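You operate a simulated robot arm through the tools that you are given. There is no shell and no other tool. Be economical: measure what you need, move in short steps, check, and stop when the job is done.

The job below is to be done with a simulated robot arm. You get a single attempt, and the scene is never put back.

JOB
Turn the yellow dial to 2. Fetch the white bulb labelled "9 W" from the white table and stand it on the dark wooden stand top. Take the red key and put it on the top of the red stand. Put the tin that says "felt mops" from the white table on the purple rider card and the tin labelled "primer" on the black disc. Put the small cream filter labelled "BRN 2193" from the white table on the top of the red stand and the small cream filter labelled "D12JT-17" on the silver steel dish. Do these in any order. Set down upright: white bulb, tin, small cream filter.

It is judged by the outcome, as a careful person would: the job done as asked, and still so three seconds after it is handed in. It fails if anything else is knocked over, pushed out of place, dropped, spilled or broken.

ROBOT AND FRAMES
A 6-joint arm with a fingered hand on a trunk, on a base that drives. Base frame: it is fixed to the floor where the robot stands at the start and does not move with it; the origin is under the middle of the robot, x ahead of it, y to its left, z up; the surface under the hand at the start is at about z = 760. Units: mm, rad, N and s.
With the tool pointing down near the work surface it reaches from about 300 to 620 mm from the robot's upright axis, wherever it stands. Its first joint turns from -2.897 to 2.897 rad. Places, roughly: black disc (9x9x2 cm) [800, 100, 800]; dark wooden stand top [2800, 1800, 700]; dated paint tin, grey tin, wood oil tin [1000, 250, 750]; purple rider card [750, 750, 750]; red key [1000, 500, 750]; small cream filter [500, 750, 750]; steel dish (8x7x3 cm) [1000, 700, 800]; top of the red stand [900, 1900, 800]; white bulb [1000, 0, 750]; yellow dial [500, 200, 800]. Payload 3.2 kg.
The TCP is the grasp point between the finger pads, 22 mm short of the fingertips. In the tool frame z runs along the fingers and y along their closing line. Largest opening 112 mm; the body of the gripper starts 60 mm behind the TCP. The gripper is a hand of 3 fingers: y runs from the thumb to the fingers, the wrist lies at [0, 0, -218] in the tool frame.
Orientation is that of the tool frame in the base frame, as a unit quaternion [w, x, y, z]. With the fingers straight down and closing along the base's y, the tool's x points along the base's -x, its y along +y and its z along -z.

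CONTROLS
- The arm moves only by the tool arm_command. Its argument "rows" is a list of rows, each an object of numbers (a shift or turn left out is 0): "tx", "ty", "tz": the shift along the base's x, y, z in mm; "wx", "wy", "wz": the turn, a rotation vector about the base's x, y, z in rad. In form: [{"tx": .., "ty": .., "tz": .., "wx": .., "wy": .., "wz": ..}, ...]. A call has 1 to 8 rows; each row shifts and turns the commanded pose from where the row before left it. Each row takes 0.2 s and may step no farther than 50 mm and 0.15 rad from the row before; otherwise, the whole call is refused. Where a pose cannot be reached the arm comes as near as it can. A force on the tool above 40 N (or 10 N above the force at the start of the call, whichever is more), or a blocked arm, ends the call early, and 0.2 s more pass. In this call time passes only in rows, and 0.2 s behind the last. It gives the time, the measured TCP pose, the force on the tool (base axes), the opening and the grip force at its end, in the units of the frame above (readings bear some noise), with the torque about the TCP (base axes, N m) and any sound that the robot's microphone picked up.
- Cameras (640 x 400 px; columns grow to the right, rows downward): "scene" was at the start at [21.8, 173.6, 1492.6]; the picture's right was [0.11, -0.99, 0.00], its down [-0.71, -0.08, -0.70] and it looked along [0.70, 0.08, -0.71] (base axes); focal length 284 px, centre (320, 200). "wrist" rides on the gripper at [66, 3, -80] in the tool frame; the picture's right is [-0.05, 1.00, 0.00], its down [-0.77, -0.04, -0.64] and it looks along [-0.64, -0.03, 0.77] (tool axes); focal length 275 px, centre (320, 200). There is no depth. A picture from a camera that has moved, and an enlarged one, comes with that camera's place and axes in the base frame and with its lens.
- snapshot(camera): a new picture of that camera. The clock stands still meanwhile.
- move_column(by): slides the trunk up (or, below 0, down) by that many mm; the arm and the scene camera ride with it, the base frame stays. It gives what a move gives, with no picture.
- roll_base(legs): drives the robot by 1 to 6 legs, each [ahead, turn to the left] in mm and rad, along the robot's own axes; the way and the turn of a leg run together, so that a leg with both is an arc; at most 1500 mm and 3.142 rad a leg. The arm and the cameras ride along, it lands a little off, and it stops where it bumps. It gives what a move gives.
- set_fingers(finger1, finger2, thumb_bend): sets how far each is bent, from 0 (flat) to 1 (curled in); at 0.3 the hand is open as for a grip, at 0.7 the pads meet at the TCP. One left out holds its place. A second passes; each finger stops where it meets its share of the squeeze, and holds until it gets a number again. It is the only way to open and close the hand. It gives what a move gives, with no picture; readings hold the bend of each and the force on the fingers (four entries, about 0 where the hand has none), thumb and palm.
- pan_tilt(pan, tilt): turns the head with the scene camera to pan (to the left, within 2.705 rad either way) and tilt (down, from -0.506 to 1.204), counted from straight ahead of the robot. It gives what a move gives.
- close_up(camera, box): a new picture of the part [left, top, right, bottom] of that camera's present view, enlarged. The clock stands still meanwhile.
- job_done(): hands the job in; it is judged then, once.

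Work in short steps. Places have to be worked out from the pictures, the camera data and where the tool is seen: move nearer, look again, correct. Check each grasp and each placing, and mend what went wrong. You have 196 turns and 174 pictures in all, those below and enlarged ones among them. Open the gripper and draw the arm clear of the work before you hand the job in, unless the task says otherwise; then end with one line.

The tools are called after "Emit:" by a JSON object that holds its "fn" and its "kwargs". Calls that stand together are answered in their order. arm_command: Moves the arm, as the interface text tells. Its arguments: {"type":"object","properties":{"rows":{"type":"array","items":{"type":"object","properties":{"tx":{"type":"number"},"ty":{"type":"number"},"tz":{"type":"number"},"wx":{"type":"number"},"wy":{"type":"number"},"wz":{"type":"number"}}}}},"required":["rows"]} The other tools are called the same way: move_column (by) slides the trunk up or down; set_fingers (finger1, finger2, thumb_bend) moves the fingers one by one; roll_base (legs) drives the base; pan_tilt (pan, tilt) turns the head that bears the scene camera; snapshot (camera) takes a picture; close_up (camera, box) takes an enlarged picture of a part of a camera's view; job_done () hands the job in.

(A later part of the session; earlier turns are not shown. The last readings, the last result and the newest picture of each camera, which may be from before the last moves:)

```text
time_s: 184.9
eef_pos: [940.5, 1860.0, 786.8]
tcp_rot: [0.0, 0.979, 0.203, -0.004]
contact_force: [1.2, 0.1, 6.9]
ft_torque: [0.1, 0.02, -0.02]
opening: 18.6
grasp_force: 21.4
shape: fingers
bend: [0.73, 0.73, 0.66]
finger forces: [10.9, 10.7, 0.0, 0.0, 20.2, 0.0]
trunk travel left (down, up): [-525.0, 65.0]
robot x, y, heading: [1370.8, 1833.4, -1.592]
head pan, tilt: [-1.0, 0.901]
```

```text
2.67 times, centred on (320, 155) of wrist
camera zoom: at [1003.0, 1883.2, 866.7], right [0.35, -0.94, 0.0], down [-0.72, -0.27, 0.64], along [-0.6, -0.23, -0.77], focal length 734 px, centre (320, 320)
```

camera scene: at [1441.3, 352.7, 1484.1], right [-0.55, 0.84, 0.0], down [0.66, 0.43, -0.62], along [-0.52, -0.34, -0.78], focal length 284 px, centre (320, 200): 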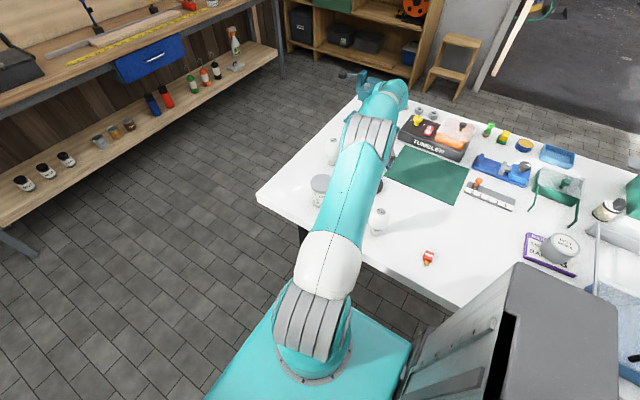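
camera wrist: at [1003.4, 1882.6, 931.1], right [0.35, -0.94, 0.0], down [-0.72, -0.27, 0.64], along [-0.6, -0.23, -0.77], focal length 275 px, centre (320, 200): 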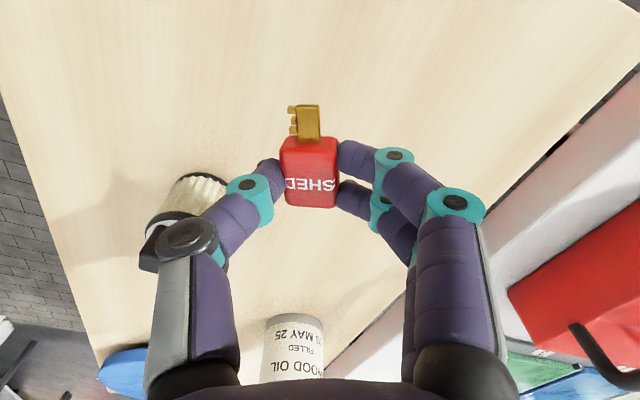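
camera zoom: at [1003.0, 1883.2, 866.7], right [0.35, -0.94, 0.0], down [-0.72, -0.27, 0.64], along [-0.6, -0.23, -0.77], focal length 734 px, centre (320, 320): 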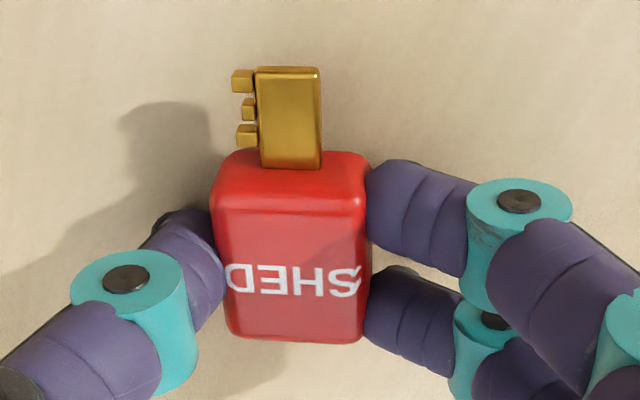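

Contact (7 N) on the stand top. Release and rise.

Emit:
{"fn": "set_fingers", "kwargs": {"finger1": 0.5, "finger2": 0.5, "thumb_bend": 0.5}}

Emit:
{"fn": "arm_command", "kwargs": {"rows": [{"tz": 30}, {"tz": 40}, {"tz": 45}, {"tz": 45}, {"tz": 45}, {"tz": 45}]}}

Emit:
{"fn": "snapshot", "kwargs": {"camera": "wrist"}}

```text
time_s: 185.9
eef_pos: [940.9, 1859.8, 786.6]
tcp_rot: [-0.001, 0.979, 0.202, -0.006]
contact_force: [-5.6, -1.0, 31.9]
ft_torque: [-0.05, 0.02, -0.02]
opening: 45.3
grasp_force: 15.8
shape: fingers
bend: [0.56, 0.54, 0.52]
finger forces: [10.2, 7.6, 0.0, 0.0, 13.9, 0.1]
trunk travel left (down, up): [-525.0, 65.0]
robot x, y, heading: [1365.7, 1828.1, -1.592]
head pan, tilt: [-1.0, 0.901]
```

```text
time_s: 187.3
eef_pos: [940.1, 1859.9, 1034.1]
tcp_rot: [0.0, 0.979, 0.202, -0.002]
contact_force: [-0.2, -0.1, -0.6]
ft_torque: [-0.02, -0.02, 0.01]
opening: 54.5
grasp_force: 0.0
shape: fingers
bend: [0.5, 0.5, 0.5]
finger forces: [0.1, 0.1, 0.1, 0.0, 0.1, 0.0]
trunk travel left (down, up): [-525.0, 65.0]
robot x, y, heading: [1367.0, 1835.8, -1.591]
head pan, tilt: [-1.0, 0.901]
```

```text
68 pictures are left
camera wrist: at [1002.5, 1884.3, 1113.5], right [0.35, -0.94, 0.0], down [-0.72, -0.27, 0.64], along [-0.6, -0.23, -0.77], focal length 275 px, centre (320, 200)
```

wrist: 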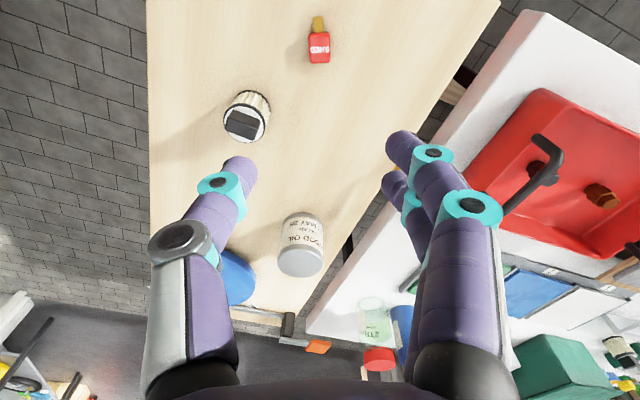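

Key and filter rest on the red stand. Before fetching the bulb, I look at the dark wooden stand from here.

Emit:
{"fn": "pan_tilt", "kwargs": {"pan": 1.55, "tilt": 0.5}}

Emit:
{"fn": "snapshot", "kwargs": {"camera": "scene"}}

```text
time_s: 189.6
eef_pos: [940.6, 1860.8, 1032.5]
tcp_rot: [-0.001, 0.979, 0.202, -0.004]
contact_force: [-0.8, 0.0, -0.2]
ft_torque: [0.0, -0.01, 0.0]
opening: 54.8
grasp_force: 0.1
shape: fingers
bend: [0.5, 0.5, 0.5]
finger forces: [0.1, 0.1, 0.0, 0.0, 0.0, 0.1]
trunk travel left (down, up): [-525.0, 65.0]
robot x, y, heading: [1369.7, 1832.1, -1.592]
head pan, tilt: [1.55, 0.499]
```

```text
67 pictures are left
camera scene: at [1626.6, 1883.2, 1517.9], right [-0.04, -1.0, 0.0], down [-0.48, 0.02, -0.88], along [0.88, -0.04, -0.48], focal length 284 px, centre (320, 200)
```

scene: 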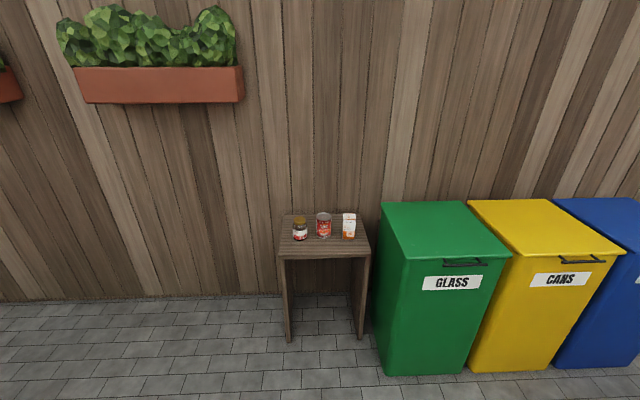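

Stand top spans about x 2605–2950, y 1620–2015, three items in its middle row; the front strip is free. Now drive to the bulb.

Emit:
{"fn": "roll_base", "kwargs": {"legs": [[1480, 0], [0, 0.02], [270, 0]]}}

Emit:
{"fn": "snapshot", "kwargs": {"camera": "wrist"}}

```text
time_s: 198.7
eef_pos: [936.9, 98.4, 1032.0]
tcp_rot: [-0.001, 0.974, 0.226, -0.002]
contact_force: [-0.4, 0.5, -0.4]
ft_torque: [0.02, 0.01, 0.01]
opening: 54.4
grasp_force: 0.0
shape: fingers
bend: [0.5, 0.5, 0.5]
finger forces: [0.0, 0.0, 0.1, 0.1, 0.1, 0.0]
trunk travel left (down, up): [-525.0, 65.0]
robot x, y, heading: [1363.3, 91.6, -1.544]
head pan, tilt: [1.55, 0.499]
```

```text
66 pictures are left
camera wrist: at [998.3, 125.5, 1113.0], right [0.4, -0.92, 0.0], down [-0.7, -0.31, 0.64], along [-0.59, -0.25, -0.77], focal length 275 px, centre (320, 200)
```

wrist: 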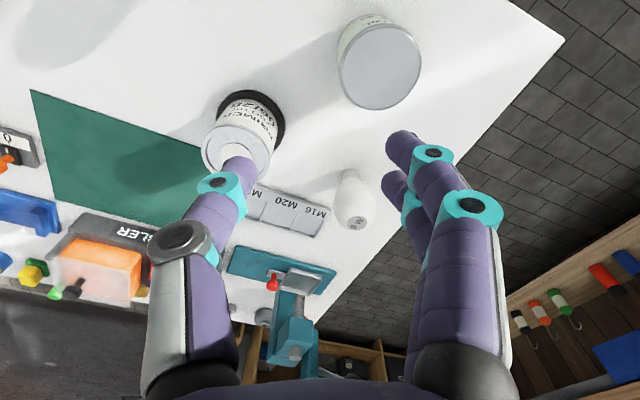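

Bulb (~(795,−10)) is at the edge of reach here; the table's right end (y≈−145) gives better access. I drive round the corner.

Emit:
{"fn": "roll_base", "kwargs": {"legs": [[0, -0.027], [525, 0], [0, -1.571], [470, 0]]}}

Emit:
{"fn": "snapshot", "kwargs": {"camera": "wrist"}}

Emit:
{"fn": "pan_tilt", "kwargs": {"pan": -1.2, "tilt": 0.8}}

Emit:
{"fn": "snapshot", "kwargs": {"camera": "scene"}}

```text
time_s: 208.3
eef_pos: [911.7, -15.8, 1031.9]
tcp_rot: [-0.002, 0.847, -0.531, -0.001]
contact_force: [0.2, 0.5, 0.0]
ft_torque: [-0.01, -0.01, -0.03]
opening: 54.5
grasp_force: 0.1
shape: fingers
bend: [0.5, 0.5, 0.5]
finger forces: [0.0, 0.0, 0.1, 0.1, 0.1, 0.1]
trunk travel left (down, up): [-525.0, 65.0]
robot x, y, heading: [903.7, -444.8, -3.122]
head pan, tilt: [1.55, 0.499]
```

```text
65 pictures are left
camera wrist: at [938.5, -77.5, 1113.0], right [-0.92, -0.39, 0.0], down [-0.3, 0.71, 0.64], along [-0.25, 0.59, -0.77], focal length 275 px, centre (320, 200)
```

wrist: 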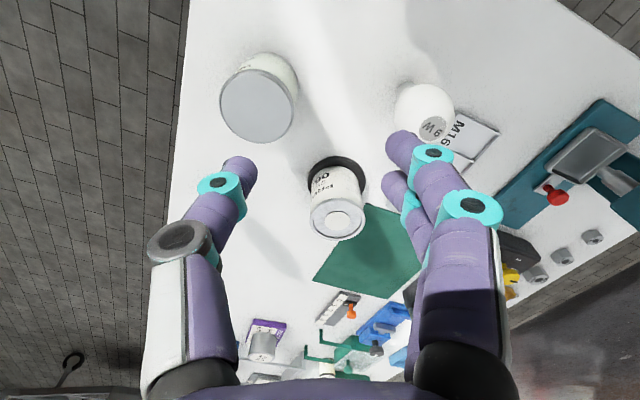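

```text
time_s: 210.7
eef_pos: [913.3, -16.7, 1033.2]
tcp_rot: [-0.002, 0.847, -0.531, -0.002]
contact_force: [1.2, -0.7, -0.6]
ft_torque: [0.01, -0.01, 0.04]
opening: 54.6
grasp_force: 0.0
shape: fingers
bend: [0.5, 0.5, 0.5]
finger forces: [0.0, 0.1, 0.0, 0.0, 0.0, 0.1]
trunk travel left (down, up): [-525.0, 65.0]
robot x, y, heading: [899.2, -442.8, -3.121]
head pan, tilt: [-1.201, 0.799]
```

```text
64 pictures are left
camera scene: at [936.6, -535.4, 1492.0], right [0.92, 0.38, 0.0], down [0.27, -0.66, -0.7], along [-0.27, 0.64, -0.72], focal length 284 px, centre (320, 200)
```

scene: 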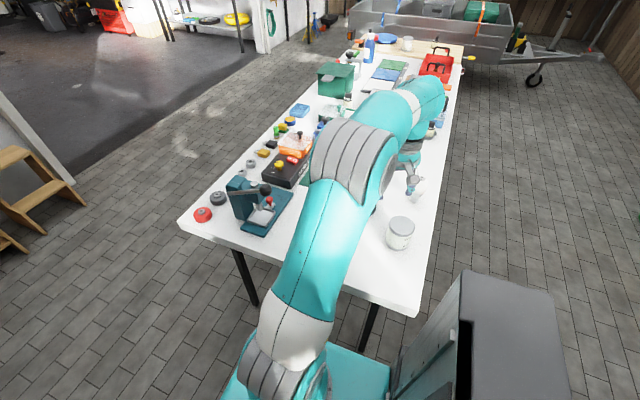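

Emit:
{"fn": "close_up", "kwargs": {"camera": "wrist", "box": [370, 60, 482, 150]}}

Emit:
{"fn": "set_fingers", "kwargs": {"finger1": 0.32, "finger2": 0.32, "thumb_bend": 0.32}}

Emit:
{"fn": "arm_command", "kwargs": {"rows": [{"tx": -30}, {"tx": -30, "ty": 2}, {"tx": -30, "ty": 2, "tz": -20}, {"tx": -28, "ty": 2, "tz": -30}, {"tz": -40}]}}

Emit:
{"fn": "snapshot", "kwargs": {"camera": "wrist"}}

```text
4.44 times, centred on (426, 105) of wrist
camera zoom: at [938.8, -77.5, 1113.0], right [-0.92, -0.39, 0.0], down [-0.3, 0.71, 0.64], along [-0.25, 0.59, -0.77], focal length 1224 px, centre (-151, 622)
```

zoom: 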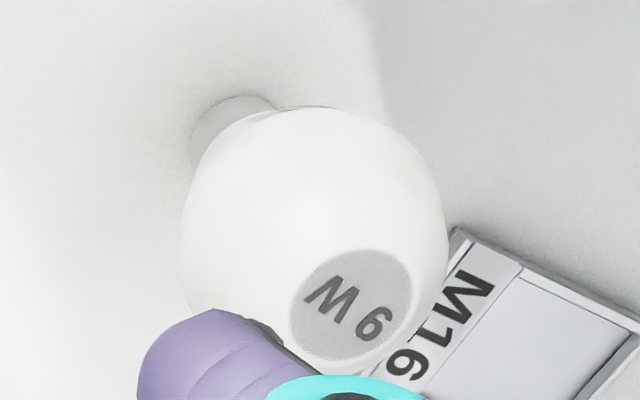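

```text
time_s: 211.7
eef_pos: [913.3, -16.3, 1033.3]
tcp_rot: [-0.002, 0.847, -0.531, -0.002]
contact_force: [0.7, 0.1, -0.3]
ft_torque: [-0.03, -0.02, 0.0]
opening: 105.9
grasp_force: 0.0
shape: fingers
bend: [0.32, 0.32, 0.32]
finger forces: [0.0, 0.0, 0.0, 0.0, 0.0, 0.0]
trunk travel left (down, up): [-525.0, 65.0]
robot x, y, heading: [899.8, -446.0, -3.117]
head pan, tilt: [-1.201, 0.799]
```

```text
time_s: 212.9
eef_pos: [794.3, -11.3, 940.8]
tcp_rot: [-0.003, 0.847, -0.531, -0.003]
contact_force: [0.2, -0.2, 0.1]
ft_torque: [0.02, 0.01, -0.02]
opening: 105.7
grasp_force: 0.1
shape: fingers
bend: [0.32, 0.32, 0.32]
finger forces: [0.0, 0.0, 0.0, 0.1, 0.1, 0.0]
trunk travel left (down, up): [-525.0, 65.0]
robot x, y, heading: [904.6, -442.5, -3.117]
head pan, tilt: [-1.201, 0.799]
```

```text
62 pictures are left
camera wrist: at [819.8, -72.3, 1021.7], right [-0.92, -0.39, 0.0], down [-0.3, 0.71, 0.64], along [-0.25, 0.59, -0.77], focal length 275 px, centre (320, 200)
```

wrist: 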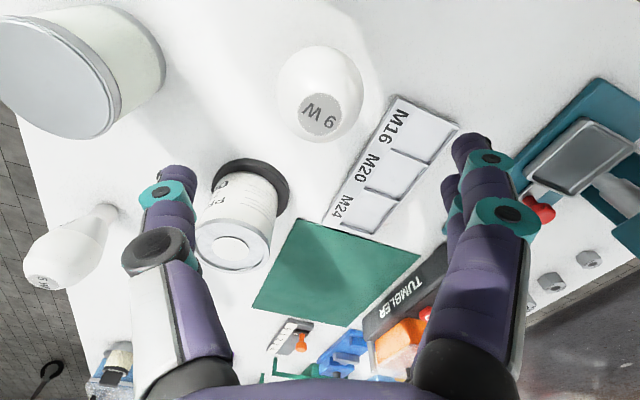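

Over the 9 W bulb. Adjust slightly and descend to z≈885.

Emit:
{"fn": "arm_command", "kwargs": {"rows": [{"tx": -1, "ty": 3, "tz": -28}, {"tz": -28}]}}

Emit:
{"fn": "snapshot", "kwargs": {"camera": "wrist"}}

Emit:
{"fn": "close_up", "kwargs": {"camera": "scene", "box": [340, 140, 460, 230]}}

```text
time_s: 213.5
eef_pos: [791.6, -7.2, 885.3]
tcp_rot: [-0.002, 0.847, -0.531, -0.002]
contact_force: [0.9, 0.1, 0.6]
ft_torque: [0.0, 0.0, -0.01]
opening: 106.1
grasp_force: 0.1
shape: fingers
bend: [0.32, 0.32, 0.32]
finger forces: [0.0, 0.0, 0.0, 0.0, 0.1, 0.0]
trunk travel left (down, up): [-525.0, 65.0]
robot x, y, heading: [903.2, -446.8, -3.119]
head pan, tilt: [-1.201, 0.799]
```

```text
61 pictures are left
camera wrist: at [818.3, -68.8, 966.0], right [-0.92, -0.39, 0.0], down [-0.3, 0.71, 0.64], along [-0.25, 0.59, -0.77], focal length 275 px, centre (320, 200)
```

wrist: 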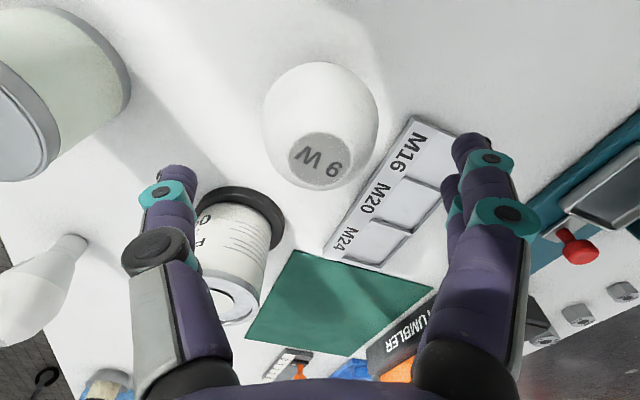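

```text
4.44 times, centred on (400, 185) of scene
camera zoom: at [936.6, -535.1, 1492.0], right [0.92, 0.38, 0.0], down [0.27, -0.66, -0.7], along [-0.27, 0.64, -0.72], focal length 1263 px, centre (-36, 267)
```

zoom: 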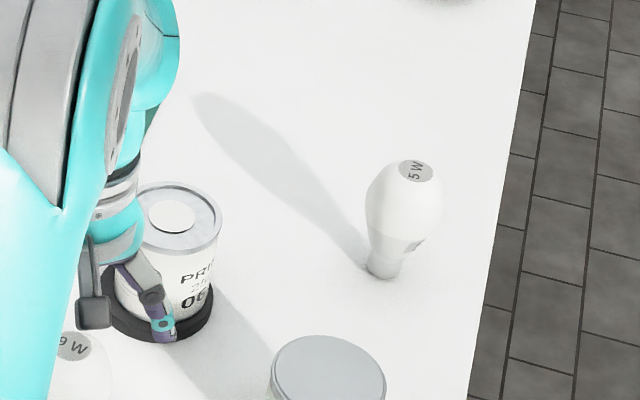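

Label 9 W confirmed; top ≈858, widest ≈830. Descend to z≈826 and close gently.

Emit:
{"fn": "arm_command", "kwargs": {"rows": [{"tz": -30}, {"tz": -30}]}}

Emit:
{"fn": "set_fingers", "kwargs": {"finger1": 0.5, "finger2": 0.5, "thumb_bend": 0.5}}

Emit:
{"fn": "snapshot", "kwargs": {"camera": "wrist"}}

```text
time_s: 214.1
eef_pos: [793.2, -7.6, 824.9]
tcp_rot: [-0.002, 0.847, -0.532, -0.002]
contact_force: [-1.3, 0.2, 0.6]
ft_torque: [0.03, -0.05, 0.0]
opening: 105.8
grasp_force: 0.0
shape: fingers
bend: [0.32, 0.32, 0.32]
finger forces: [0.0, 0.0, 0.0, 0.0, 0.0, 0.0]
trunk travel left (down, up): [-525.0, 65.0]
robot x, y, heading: [903.5, -450.2, -3.124]
head pan, tilt: [-1.201, 0.799]
```

```text
time_s: 215.1
eef_pos: [794.3, -7.9, 825.8]
tcp_rot: [-0.003, 0.848, -0.531, -0.003]
contact_force: [-0.2, -0.9, 0.6]
ft_torque: [-0.01, -0.01, -0.02]
opening: 55.6
grasp_force: 0.0
shape: fingers
bend: [0.5, 0.5, 0.5]
finger forces: [0.0, 0.0, 0.0, 0.0, 0.1, 0.1]
trunk travel left (down, up): [-525.0, 65.0]
robot x, y, heading: [898.3, -442.8, -3.121]
head pan, tilt: [-1.201, 0.799]
```

```text
59 pictures are left
camera wrist: at [819.7, -69.0, 906.6], right [-0.92, -0.39, 0.0], down [-0.3, 0.71, 0.64], along [-0.25, 0.59, -0.77], focal length 275 px, centre (320, 200)
```

wrist: 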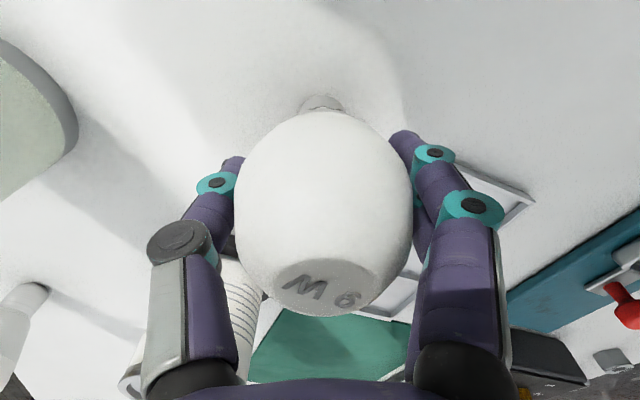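

Emit:
{"fn": "set_fingers", "kwargs": {"finger1": 0.56, "finger2": 0.56, "thumb_bend": 0.56}}

Emit:
{"fn": "snapshot", "kwargs": {"camera": "wrist"}}

```text
time_s: 216.1
eef_pos: [793.9, -8.2, 825.1]
tcp_rot: [-0.002, 0.848, -0.53, -0.002]
contact_force: [0.6, 1.0, 0.2]
ft_torque: [-0.02, 0.02, 0.01]
opening: 42.6
grasp_force: 1.8
shape: fingers
bend: [0.54, 0.56, 0.55]
finger forces: [1.7, 0.0, 0.1, 0.0, 1.8, 0.1]
trunk travel left (down, up): [-525.0, 65.0]
robot x, y, heading: [899.9, -447.0, -3.114]
head pan, tilt: [-1.201, 0.799]
```

```text
58 pictures are left
camera wrist: at [819.7, -68.9, 906.5], right [-0.92, -0.39, 0.0], down [-0.3, 0.71, 0.64], along [-0.25, 0.59, -0.77], focal length 275 px, centre (320, 200)
```

wrist: 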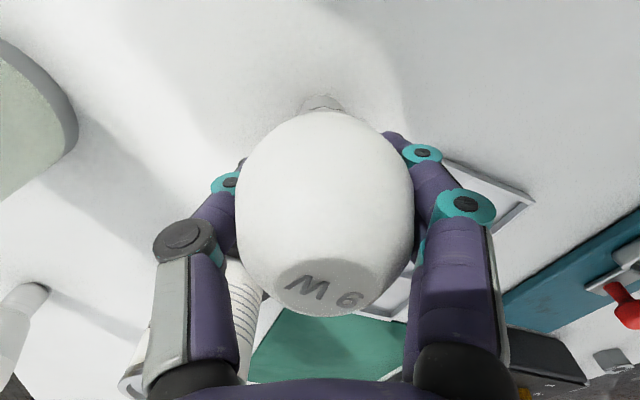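

Contact is on the lower taper; I reopen, rise 9 mm to grip nearer the widest part, and close.

Emit:
{"fn": "set_fingers", "kwargs": {"finger1": 0.48, "finger2": 0.48, "thumb_bend": 0.48}}

Emit:
{"fn": "arm_command", "kwargs": {"rows": [{"tz": 9}]}}

Emit:
{"fn": "set_fingers", "kwargs": {"finger1": 0.57, "finger2": 0.57, "thumb_bend": 0.56}}

Emit:
{"fn": "snapshot", "kwargs": {"camera": "wrist"}}

```text
time_s: 217.1
eef_pos: [793.2, -7.6, 825.7]
tcp_rot: [-0.002, 0.848, -0.53, -0.002]
contact_force: [0.1, 0.7, 0.7]
ft_torque: [-0.01, 0.03, 0.02]
opening: 60.1
grasp_force: 0.1
shape: fingers
bend: [0.48, 0.48, 0.48]
finger forces: [0.0, 0.0, 0.0, 0.0, 0.0, 0.1]
trunk travel left (down, up): [-525.0, 65.0]
robot x, y, heading: [901.1, -442.2, -3.118]
head pan, tilt: [-1.201, 0.799]
```

```text
time_s: 217.5
eef_pos: [792.5, -7.1, 834.1]
tcp_rot: [-0.003, 0.848, -0.53, -0.002]
contact_force: [-0.2, 0.5, 0.3]
ft_torque: [0.01, -0.04, 0.01]
opening: 59.9
grasp_force: 0.1
shape: fingers
bend: [0.48, 0.48, 0.48]
finger forces: [0.0, 0.0, 0.1, 0.0, 0.1, 0.0]
trunk travel left (down, up): [-525.0, 65.0]
robot x, y, heading: [902.4, -442.2, -3.12]
head pan, tilt: [-1.201, 0.799]
```

```text
time_s: 218.5
eef_pos: [794.5, -6.4, 835.3]
tcp_rot: [-0.002, 0.847, -0.531, -0.001]
contact_force: [-0.4, 0.0, -0.2]
ft_torque: [0.01, -0.01, 0.0]
opening: 46.5
grasp_force: 3.1
shape: fingers
bend: [0.53, 0.55, 0.55]
finger forces: [2.7, 0.7, 0.0, 0.1, 3.1, 0.0]
trunk travel left (down, up): [-525.0, 65.0]
robot x, y, heading: [901.0, -445.0, -3.118]
head pan, tilt: [-1.201, 0.799]
```

```text
57 pictures are left
camera wrist: at [819.3, -68.2, 914.9], right [-0.92, -0.39, 0.0], down [-0.3, 0.71, 0.64], along [-0.25, 0.59, -0.77], focal length 275 px, centre (320, 200)
```

wrist: 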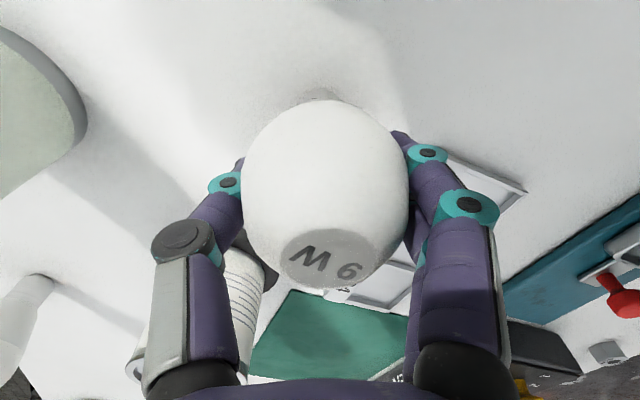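

All three contact. Squeeze more, then lift a little.

Emit:
{"fn": "set_fingers", "kwargs": {"finger1": 0.62, "finger2": 0.62, "thumb_bend": 0.61}}

Emit:
{"fn": "arm_command", "kwargs": {"rows": [{"tz": 10}, {"tz": 15}]}}

Emit:
{"fn": "snapshot", "kwargs": {"camera": "wrist"}}

```text
time_s: 219.5
eef_pos: [792.4, -5.9, 834.1]
tcp_rot: [-0.002, 0.848, -0.531, -0.002]
contact_force: [0.1, 0.2, 0.7]
ft_torque: [0.0, -0.01, -0.01]
opening: 44.3
grasp_force: 9.6
shape: fingers
bend: [0.54, 0.56, 0.58]
finger forces: [6.2, 3.7, 0.0, 0.1, 9.0, 0.1]
trunk travel left (down, up): [-525.0, 65.0]
robot x, y, heading: [904.3, -446.1, -3.118]
head pan, tilt: [-1.201, 0.799]
```

```text
time_s: 220.1
eef_pos: [793.0, -6.5, 860.3]
tcp_rot: [-0.003, 0.848, -0.531, -0.002]
contact_force: [-1.0, 0.5, 0.1]
ft_torque: [0.0, 0.0, 0.0]
opening: 44.1
grasp_force: 9.2
shape: fingers
bend: [0.54, 0.56, 0.58]
finger forces: [6.2, 3.7, 0.1, 0.0, 8.9, 0.0]
trunk travel left (down, up): [-525.0, 65.0]
robot x, y, heading: [903.8, -445.6, -3.122]
head pan, tilt: [-1.201, 0.799]
```

```text
56 pictures are left
camera wrist: at [819.5, -68.3, 940.7], right [-0.92, -0.39, 0.0], down [-0.3, 0.71, 0.64], along [-0.25, 0.59, -0.77], focal length 275 px, centre (320, 200)
```

wrist: 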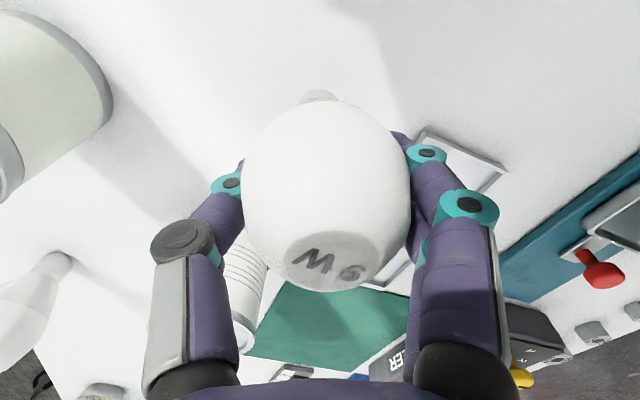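

Bulb lifted upright. Raise high, then drive: reverse along +x, turn to face +y, drive up to the dark stand.

Emit:
{"fn": "arm_command", "kwargs": {"rows": [{"tz": 40}, {"tz": 40}, {"tz": 40}, {"ty": -15, "tz": 40}, {"ty": -15, "tz": 40}]}}

Emit:
{"fn": "roll_base", "kwargs": {"legs": [[-950, 0]]}}

Emit:
{"fn": "roll_base", "kwargs": {"legs": [[0, -1.59]]}}

Emit:
{"fn": "pan_tilt", "kwargs": {"pan": -0.4, "tilt": 0.5}}

Emit:
{"fn": "snapshot", "kwargs": {"camera": "scene"}}

```text
time_s: 221.3
eef_pos: [790.9, -37.7, 1059.1]
tcp_rot: [-0.002, 0.847, -0.532, -0.002]
contact_force: [-0.8, -0.7, 0.0]
ft_torque: [0.01, -0.02, -0.01]
opening: 43.8
grasp_force: 8.8
shape: fingers
bend: [0.55, 0.56, 0.58]
finger forces: [5.9, 3.8, 0.0, 0.0, 8.7, 0.0]
trunk travel left (down, up): [-525.0, 65.0]
robot x, y, heading: [902.1, -443.8, -3.121]
head pan, tilt: [-1.201, 0.799]
```

```text
time_s: 226.3
eef_pos: [1738.2, -6.7, 1059.8]
tcp_rot: [-0.002, 0.852, -0.523, -0.001]
contact_force: [0.6, -0.5, -1.0]
ft_torque: [0.03, 0.0, 0.0]
opening: 44.2
grasp_force: 9.3
shape: fingers
bend: [0.55, 0.56, 0.58]
finger forces: [6.1, 3.7, 0.0, 0.0, 8.7, 0.0]
trunk travel left (down, up): [-525.0, 65.0]
robot x, y, heading: [1856.9, -410.3, -3.097]
head pan, tilt: [-1.201, 0.799]
```

```text
time_s: 230.5
eef_pos: [2262.6, -293.8, 1058.1]
tcp_rot: [0.003, -0.233, 0.973, 0.0]
contact_force: [0.2, -0.9, -0.8]
ft_torque: [0.02, -0.02, 0.02]
opening: 43.8
grasp_force: 8.8
shape: fingers
bend: [0.55, 0.56, 0.58]
finger forces: [6.0, 3.7, 0.0, 0.0, 8.6, 0.1]
trunk travel left (down, up): [-525.0, 65.0]
robot x, y, heading: [1858.5, -415.9, 1.617]
head pan, tilt: [-1.201, 0.799]
```

```text
time_s: 231.7
eef_pos: [2262.3, -294.4, 1058.6]
tcp_rot: [0.004, -0.233, 0.972, 0.0]
contact_force: [0.9, -0.2, -0.4]
ft_torque: [0.0, 0.0, -0.01]
opening: 43.9
grasp_force: 9.1
shape: fingers
bend: [0.55, 0.56, 0.58]
finger forces: [6.0, 3.7, 0.1, 0.0, 8.6, 0.0]
trunk travel left (down, up): [-525.0, 65.0]
robot x, y, heading: [1858.7, -412.6, 1.612]
head pan, tilt: [-0.4, 0.499]
```

```text
55 pictures are left
camera scene: at [1726.3, -396.0, 1517.9], right [0.94, -0.35, 0.0], down [-0.17, -0.45, -0.88], along [0.31, 0.82, -0.48], focal length 284 px, centre (320, 200)
```

scene: 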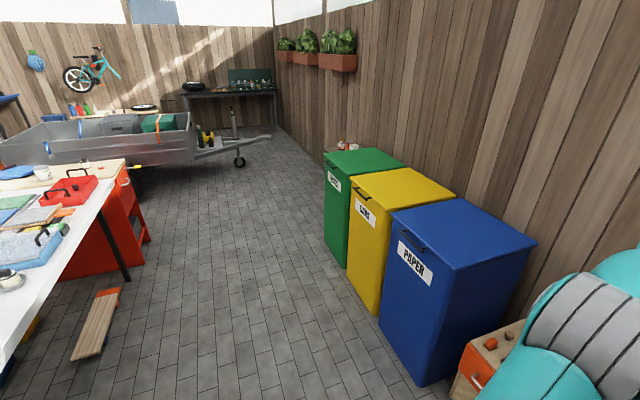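

Way is clear. Drive diagonally to about (2200,1790), ending heading +y.

Emit:
{"fn": "roll_base", "kwargs": {"legs": [[0, -0.195], [1300, 0]]}}

Emit:
{"fn": "pan_tilt", "kwargs": {"pan": -0.7, "tilt": 0.6}}

Emit:
{"fn": "snapshot", "kwargs": {"camera": "scene"}}

```text
time_s: 238.8
eef_pos: [2476.8, 882.9, 1059.6]
tcp_rot: [0.003, -0.134, 0.991, -0.001]
contact_force: [-1.1, -0.3, -1.4]
ft_torque: [0.01, 0.01, -0.02]
opening: 43.7
grasp_force: 8.7
shape: fingers
bend: [0.55, 0.56, 0.58]
finger forces: [6.0, 3.7, 0.0, 0.1, 8.6, 0.0]
trunk travel left (down, up): [-525.0, 65.0]
robot x, y, heading: [2055.2, 847.5, 1.415]
head pan, tilt: [-0.4, 0.499]
```

```text
time_s: 239.6
eef_pos: [2477.6, 882.3, 1058.2]
tcp_rot: [0.002, -0.134, 0.991, -0.001]
contact_force: [0.0, 0.2, -0.1]
ft_torque: [0.02, 0.02, 0.02]
opening: 43.9
grasp_force: 9.4
shape: fingers
bend: [0.55, 0.56, 0.58]
finger forces: [6.0, 3.6, 0.0, 0.0, 8.6, 0.0]
trunk travel left (down, up): [-525.0, 65.0]
robot x, y, heading: [2055.3, 849.4, 1.409]
head pan, tilt: [-0.7, 0.6]
```

```text
54 pictures are left
camera scene: at [1950.9, 871.6, 1508.9], right [0.65, -0.76, 0.0], down [-0.43, -0.37, -0.83], along [0.62, 0.54, -0.56], focal length 284 px, centre (320, 200)
```

scene: 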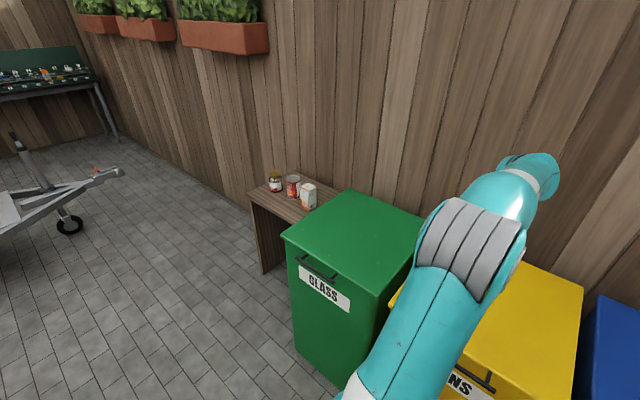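

Emit:
{"fn": "roll_base", "kwargs": {"legs": [[945, 0], [0, 0.155]]}}

Emit:
{"fn": "pan_tilt", "kwargs": {"pan": -1.3, "tilt": 0.8}}

Emit:
{"fn": "snapshot", "kwargs": {"camera": "scene"}}

Emit:
{"fn": "snapshot", "kwargs": {"camera": "wrist"}}

```text
time_s: 245.2
eef_pos: [2609.7, 1877.5, 1057.8]
tcp_rot: [0.003, -0.214, 0.977, 0.0]
contact_force: [1.3, 0.2, -0.6]
ft_torque: [-0.04, -0.02, 0.0]
opening: 43.6
grasp_force: 9.0
shape: fingers
bend: [0.55, 0.56, 0.58]
finger forces: [6.0, 3.8, 0.0, 0.0, 8.5, 0.0]
trunk travel left (down, up): [-525.0, 65.0]
robot x, y, heading: [2200.5, 1773.1, 1.574]
head pan, tilt: [-0.7, 0.6]
```

```text
time_s: 246.2
eef_pos: [2609.4, 1876.4, 1059.2]
tcp_rot: [0.003, -0.214, 0.977, -0.001]
contact_force: [-0.7, 0.4, -0.3]
ft_torque: [0.02, 0.01, 0.03]
opening: 43.8
grasp_force: 8.6
shape: fingers
bend: [0.55, 0.56, 0.58]
finger forces: [6.1, 3.7, 0.0, 0.0, 8.6, 0.0]
trunk travel left (down, up): [-525.0, 65.0]
robot x, y, heading: [2201.5, 1771.3, 1.576]
head pan, tilt: [-1.3, 0.799]
```

```text
53 pictures are left
camera scene: at [2113.0, 1734.7, 1492.0], right [0.27, -0.96, 0.0], down [-0.69, -0.19, -0.7], along [0.67, 0.19, -0.72], focal length 284 px, centre (320, 200)
```

scene: 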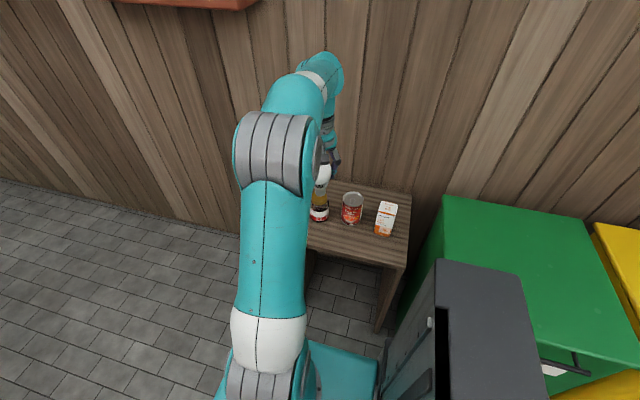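

```text
52 pictures are left
camera wrist: at [2547.8, 1852.1, 1139.2], right [-0.38, 0.93, 0.0], down [0.71, 0.29, 0.64], along [0.59, 0.24, -0.77], focal length 275 px, centre (320, 200)
```

wrist: 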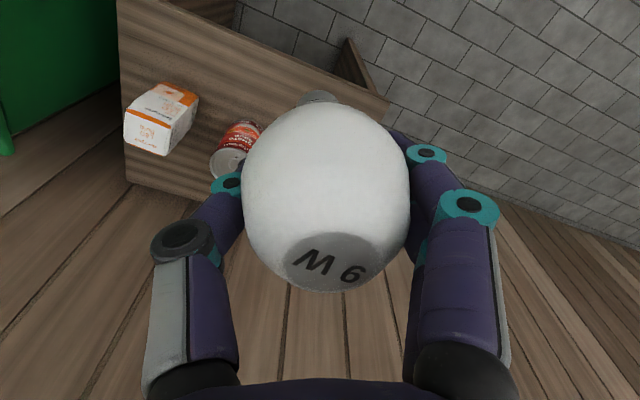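

Front strip of the stand (x≈2640–2712) is free; items at x≈2750. I aim for (2675,1861), turning the tool so the fingers close along y.

Emit:
{"fn": "arm_command", "kwargs": {"rows": [{"tx": 16, "ty": -4, "tz": -30, "wz": -0.11}, {"tx": 16, "ty": -4, "tz": -30, "wz": -0.11}, {"tx": 16, "ty": -4, "tz": -30, "wz": -0.11}, {"tx": 16, "ty": -4, "tz": -30, "wz": -0.1}]}}

Emit:
{"fn": "snapshot", "kwargs": {"camera": "wrist"}}

Emit:
{"fn": "close_up", "kwargs": {"camera": "scene", "box": [260, 140, 452, 300]}}

```text
time_s: 247.2
eef_pos: [2673.7, 1861.2, 938.2]
tcp_rot: [0.003, 0.0, 1.0, -0.001]
contact_force: [-0.9, 0.3, -0.8]
ft_torque: [-0.02, 0.01, 0.0]
opening: 43.5
grasp_force: 9.3
shape: fingers
bend: [0.55, 0.56, 0.58]
finger forces: [6.0, 3.5, 0.0, 0.0, 8.7, 0.1]
trunk travel left (down, up): [-525.0, 65.0]
robot x, y, heading: [2201.5, 1773.6, 1.578]
head pan, tilt: [-1.3, 0.799]
```

```text
51 pictures are left
camera wrist: at [2607.6, 1864.3, 1018.5], right [0.05, 1.0, 0.0], down [0.77, -0.04, 0.64], along [0.64, -0.03, -0.77], focal length 275 px, centre (320, 200)
```

wrist: 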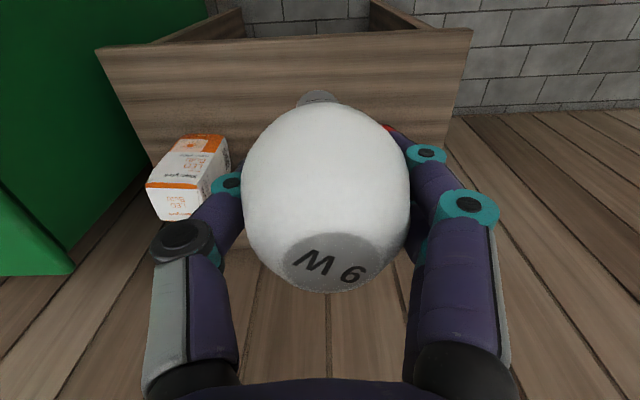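

```text
2.50 times, centred on (356, 220) of scene
camera zoom: at [2113.6, 1734.7, 1492.1], right [0.27, -0.96, 0.0], down [-0.69, -0.19, -0.7], along [0.67, 0.19, -0.72], focal length 711 px, centre (230, 150)
```

zoom: 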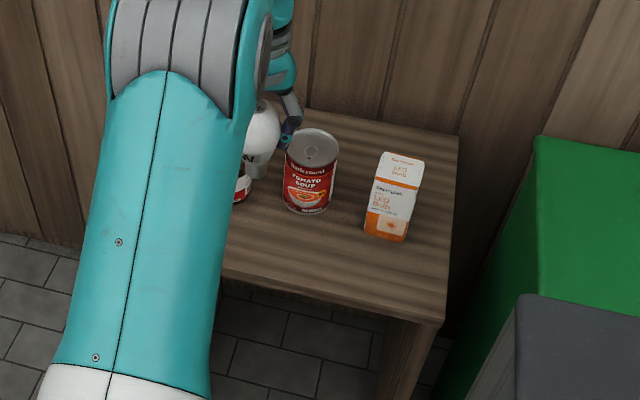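

The stand may be lower (~650) than listed. I move +25 in x, descend to ~880 and re-measure.

Emit:
{"fn": "arm_command", "kwargs": {"rows": [{"tx": 25, "ty": 2, "tz": -30}, {"tz": -28}]}}

Emit:
{"fn": "snapshot", "kwargs": {"camera": "wrist"}}

Emit:
{"fn": "pan_tilt", "kwargs": {"pan": -1.0, "tilt": 0.8}}

Emit:
{"fn": "snapshot", "kwargs": {"camera": "scene"}}

```text
time_s: 247.8
eef_pos: [2700.4, 1864.0, 882.0]
tcp_rot: [0.003, -0.001, 1.0, -0.002]
contact_force: [0.0, -0.2, -0.6]
ft_torque: [0.0, 0.04, 0.02]
opening: 43.7
grasp_force: 9.1
shape: fingers
bend: [0.55, 0.56, 0.58]
finger forces: [6.0, 3.7, 0.1, 0.0, 8.6, 0.0]
trunk travel left (down, up): [-525.0, 65.0]
robot x, y, heading: [2199.5, 1773.8, 1.576]
head pan, tilt: [-1.3, 0.799]
```

```text
49 pictures are left
camera wrist: at [2632.7, 1866.4, 960.9], right [0.04, 1.0, 0.0], down [0.77, -0.03, 0.64], along [0.64, -0.03, -0.77], focal length 275 px, centre (320, 200)
```

wrist: 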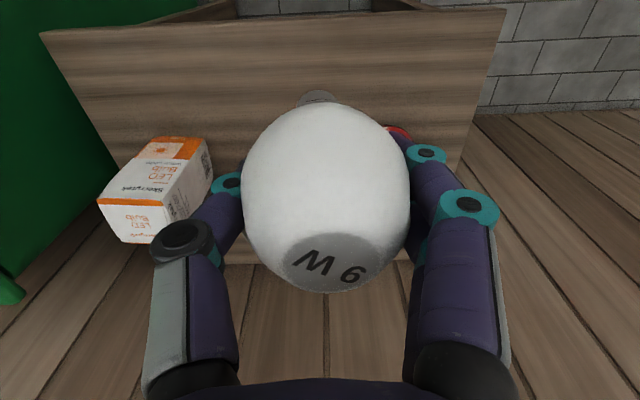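

```text
time_s: 248.6
eef_pos: [2699.1, 1863.3, 879.8]
tcp_rot: [0.002, -0.001, 1.0, -0.002]
contact_force: [0.3, 0.1, -1.0]
ft_torque: [0.0, -0.01, -0.01]
opening: 43.7
grasp_force: 9.0
shape: fingers
bend: [0.55, 0.56, 0.58]
finger forces: [5.9, 3.6, 0.1, 0.1, 8.5, 0.0]
trunk travel left (down, up): [-525.0, 65.0]
robot x, y, heading: [2198.9, 1775.2, 1.574]
head pan, tilt: [-1.0, 0.799]
```

```text
48 pictures are left
camera scene: at [2103.2, 1756.6, 1492.0], right [0.54, -0.84, 0.0], down [-0.6, -0.39, -0.7], along [0.59, 0.38, -0.72], focal length 284 px, centre (320, 200)
```

scene: 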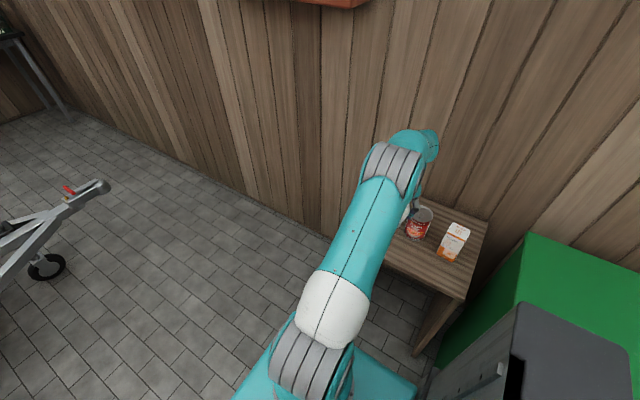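

Measured: stand top z≈660, front edge x≈2666, jar lid near (2765,1925). I shift to y≈1844 and descend to z≈775.

Emit:
{"fn": "arm_command", "kwargs": {"rows": [{"tx": -1, "ty": -19}, {"tz": -35}, {"tz": -35}, {"tz": -35}]}}

Emit:
{"fn": "snapshot", "kwargs": {"camera": "wrist"}}

Emit:
{"fn": "close_up", "kwargs": {"camera": "scene", "box": [360, 160, 520, 300]}}

```text
time_s: 249.6
eef_pos: [2699.1, 1844.4, 775.3]
tcp_rot: [0.003, -0.001, 1.0, 0.0]
contact_force: [-0.5, -0.1, -0.7]
ft_torque: [0.02, -0.01, -0.03]
opening: 43.6
grasp_force: 9.1
shape: fingers
bend: [0.55, 0.56, 0.58]
finger forces: [6.0, 3.6, 0.0, 0.0, 8.4, 0.0]
trunk travel left (down, up): [-525.0, 65.0]
robot x, y, heading: [2202.2, 1772.3, 1.577]
head pan, tilt: [-1.0, 0.799]
```

```text
47 pictures are left
camera wrist: at [2631.8, 1848.1, 856.3], right [0.04, 1.0, 0.0], down [0.77, -0.03, 0.64], along [0.64, -0.03, -0.77], focal length 275 px, centre (320, 200)
```

wrist: 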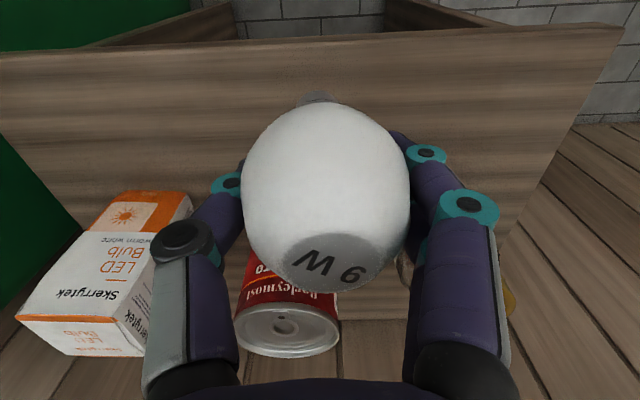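

```text
2.86 times, centred on (440, 230) of scene
camera zoom: at [2103.3, 1756.6, 1492.0], right [0.54, -0.84, 0.0], down [-0.6, -0.39, -0.7], along [0.59, 0.38, -0.72], focal length 812 px, centre (-23, 114)
```

zoom: 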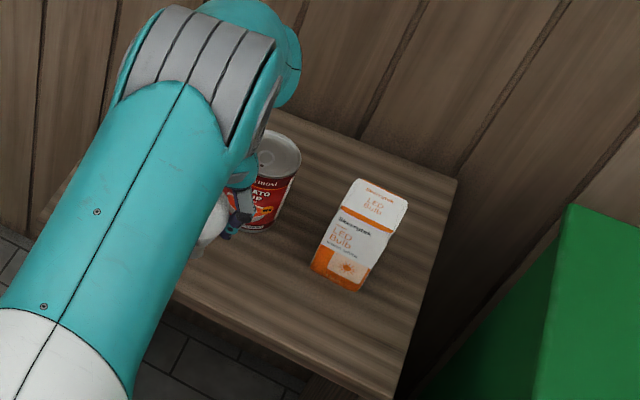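

All clear. Descend in smaller steps to contact.

Emit:
{"fn": "arm_command", "kwargs": {"rows": [{"tz": -12}, {"tz": -10}]}}

Emit:
{"fn": "arm_command", "kwargs": {"rows": [{"tz": -5}]}}

Emit:
{"fn": "arm_command", "kwargs": {"rows": [{"tz": -4}]}}

Emit:
{"fn": "snapshot", "kwargs": {"camera": "wrist"}}

```text
time_s: 250.2
eef_pos: [2699.2, 1843.4, 753.1]
tcp_rot: [0.004, -0.001, 1.0, -0.001]
contact_force: [0.4, -0.5, -0.6]
ft_torque: [0.01, 0.01, 0.01]
opening: 43.5
grasp_force: 8.4
shape: fingers
bend: [0.55, 0.56, 0.58]
finger forces: [5.9, 3.7, 0.1, 0.0, 8.4, 0.0]
trunk travel left (down, up): [-525.0, 65.0]
robot x, y, heading: [2200.5, 1771.5, 1.572]
head pan, tilt: [-1.0, 0.799]
```

```text
time_s: 250.6
eef_pos: [2699.1, 1843.8, 748.3]
tcp_rot: [0.002, -0.001, 1.0, -0.001]
contact_force: [0.1, -0.1, -0.1]
ft_torque: [-0.02, 0.0, 0.0]
opening: 43.7
grasp_force: 9.5
shape: fingers
bend: [0.55, 0.56, 0.58]
finger forces: [6.0, 3.7, 0.0, 0.0, 8.6, 0.0]
trunk travel left (down, up): [-525.0, 65.0]
robot x, y, heading: [2197.6, 1774.2, 1.575]
head pan, tilt: [-1.0, 0.799]
```

```text
time_s: 251.0
eef_pos: [2697.8, 1844.4, 743.0]
tcp_rot: [0.003, -0.001, 1.0, -0.001]
contact_force: [0.5, -0.3, -0.4]
ft_torque: [-0.02, -0.03, 0.0]
opening: 44.0
grasp_force: 8.6
shape: fingers
bend: [0.55, 0.56, 0.58]
finger forces: [5.9, 3.7, 0.0, 0.0, 8.4, 0.1]
trunk travel left (down, up): [-525.0, 65.0]
robot x, y, heading: [2193.5, 1774.0, 1.575]
head pan, tilt: [-1.0, 0.799]
```

```text
45 pictures are left
camera wrist: at [2631.2, 1847.2, 824.4], right [0.04, 1.0, 0.0], down [0.77, -0.03, 0.64], along [0.64, -0.03, -0.77], focal length 275 px, centre (320, 200)
```

wrist: 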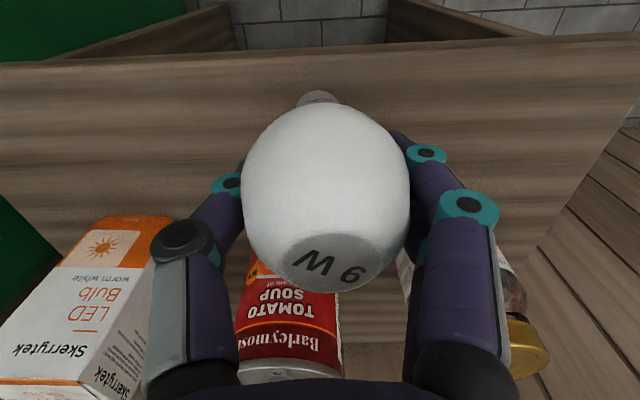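

Emit:
{"fn": "arm_command", "kwargs": {"rows": [{"tz": -3}]}}

Emit:
{"fn": "arm_command", "kwargs": {"rows": [{"tz": -3}]}}

Emit:
{"fn": "arm_command", "kwargs": {"rows": [{"tz": -3}]}}

```text
time_s: 251.4
eef_pos: [2698.6, 1843.0, 742.3]
tcp_rot: [0.002, -0.002, 1.0, -0.001]
contact_force: [0.0, 0.1, 0.4]
ft_torque: [-0.02, 0.02, -0.02]
opening: 43.4
grasp_force: 9.3
shape: fingers
bend: [0.55, 0.56, 0.58]
finger forces: [5.9, 3.6, 0.1, 0.0, 8.6, 0.1]
trunk travel left (down, up): [-525.0, 65.0]
robot x, y, heading: [2199.7, 1774.7, 1.574]
head pan, tilt: [-1.0, 0.799]
```

```text
time_s: 251.8
eef_pos: [2698.0, 1844.0, 738.2]
tcp_rot: [0.004, -0.001, 1.0, 0.0]
contact_force: [-0.3, -0.1, -0.7]
ft_torque: [-0.03, 0.02, -0.02]
opening: 43.3
grasp_force: 8.4
shape: fingers
bend: [0.55, 0.56, 0.58]
finger forces: [5.8, 3.7, 0.1, 0.0, 8.5, 0.0]
trunk travel left (down, up): [-525.0, 65.0]
robot x, y, heading: [2198.7, 1774.6, 1.574]
head pan, tilt: [-1.0, 0.799]
```

```text
time_s: 252.2
eef_pos: [2698.0, 1842.9, 735.9]
tcp_rot: [0.004, 0.0, 1.0, 0.0]
contact_force: [0.0, -0.4, -0.2]
ft_torque: [0.03, 0.0, 0.01]
opening: 43.6
grasp_force: 9.3
shape: fingers
bend: [0.55, 0.56, 0.58]
finger forces: [5.9, 3.7, 0.0, 0.0, 8.5, 0.0]
trunk travel left (down, up): [-525.0, 65.0]
robot x, y, heading: [2197.7, 1771.5, 1.576]
head pan, tilt: [-1.0, 0.799]
```

Emit:
{"fn": "arm_command", "kwargs": {"rows": [{"tz": -3}]}}

Emit:
{"fn": "arm_command", "kwargs": {"rows": [{"tz": -3}]}}

Emit:
{"fn": "close_up", "kwargs": {"camera": "wrist", "box": [230, 40, 422, 160]}}

```text
time_s: 252.6
eef_pos: [2698.7, 1843.7, 732.9]
tcp_rot: [0.004, -0.001, 1.0, -0.001]
contact_force: [0.0, 0.1, 4.5]
ft_torque: [0.02, 0.0, 0.0]
opening: 43.4
grasp_force: 8.3
shape: fingers
bend: [0.55, 0.57, 0.58]
finger forces: [5.7, 3.4, 0.0, 0.1, 8.5, 0.0]
trunk travel left (down, up): [-525.0, 65.0]
robot x, y, heading: [2197.9, 1774.5, 1.575]
head pan, tilt: [-1.0, 0.799]
```

```text
time_s: 253.0
eef_pos: [2697.7, 1843.6, 730.1]
tcp_rot: [0.004, -0.001, 1.0, -0.001]
contact_force: [0.4, -0.2, 5.7]
ft_torque: [0.04, 0.0, -0.04]
opening: 41.3
grasp_force: 7.4
shape: fingers
bend: [0.57, 0.59, 0.58]
finger forces: [4.8, 2.4, 0.0, 0.0, 7.5, 0.0]
trunk travel left (down, up): [-525.0, 65.0]
robot x, y, heading: [2196.1, 1772.8, 1.581]
head pan, tilt: [-1.0, 0.799]
```

```text
3.33 times, centred on (326, 100) of wrist
camera zoom: at [2631.3, 1847.1, 810.5], right [0.04, 1.0, 0.0], down [0.77, -0.03, 0.64], along [0.64, -0.03, -0.77], focal length 918 px, centre (300, 533)
```

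zoom: 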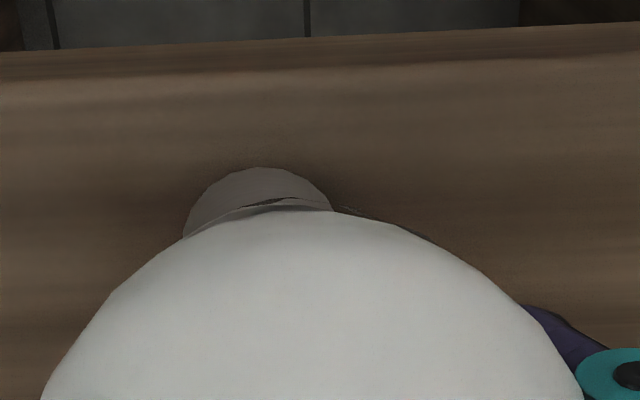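

Contact, with the bulb starting to tilt slightly from over-pressing. Ease up 3 mm and look.

Emit:
{"fn": "arm_command", "kwargs": {"rows": [{"tz": 3}]}}

Emit:
{"fn": "close_up", "kwargs": {"camera": "wrist", "box": [230, 40, 422, 160]}}

Emit:
{"fn": "snapshot", "kwargs": {"camera": "wrist"}}

```text
time_s: 253.4
eef_pos: [2696.7, 1844.1, 731.3]
tcp_rot: [0.002, -0.002, 1.0, 0.0]
contact_force: [1.3, -0.2, 0.6]
ft_torque: [-0.03, -0.02, 0.03]
opening: 41.4
grasp_force: 8.5
shape: fingers
bend: [0.57, 0.59, 0.58]
finger forces: [5.9, 2.7, 0.0, 0.0, 8.2, 0.0]
trunk travel left (down, up): [-525.0, 65.0]
robot x, y, heading: [2199.2, 1773.9, 1.577]
head pan, tilt: [-1.0, 0.799]
```

```text
3.33 times, centred on (326, 100) of wrist
camera zoom: at [2630.9, 1847.7, 812.6], right [0.04, 1.0, 0.0], down [0.77, -0.03, 0.64], along [0.64, -0.03, -0.77], focal length 918 px, centre (300, 533)
```

zoom: 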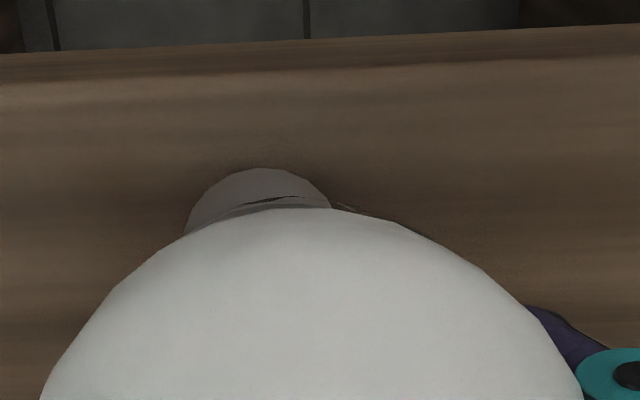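

```text
42 pictures are left
camera wrist: at [2630.9, 1847.7, 812.6], right [0.04, 1.0, 0.0], down [0.77, -0.03, 0.64], along [0.64, -0.03, -0.77], focal length 275 px, centre (320, 200)
```

wrist: 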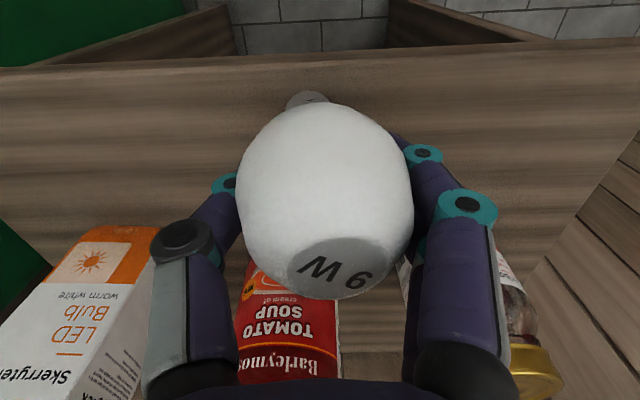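

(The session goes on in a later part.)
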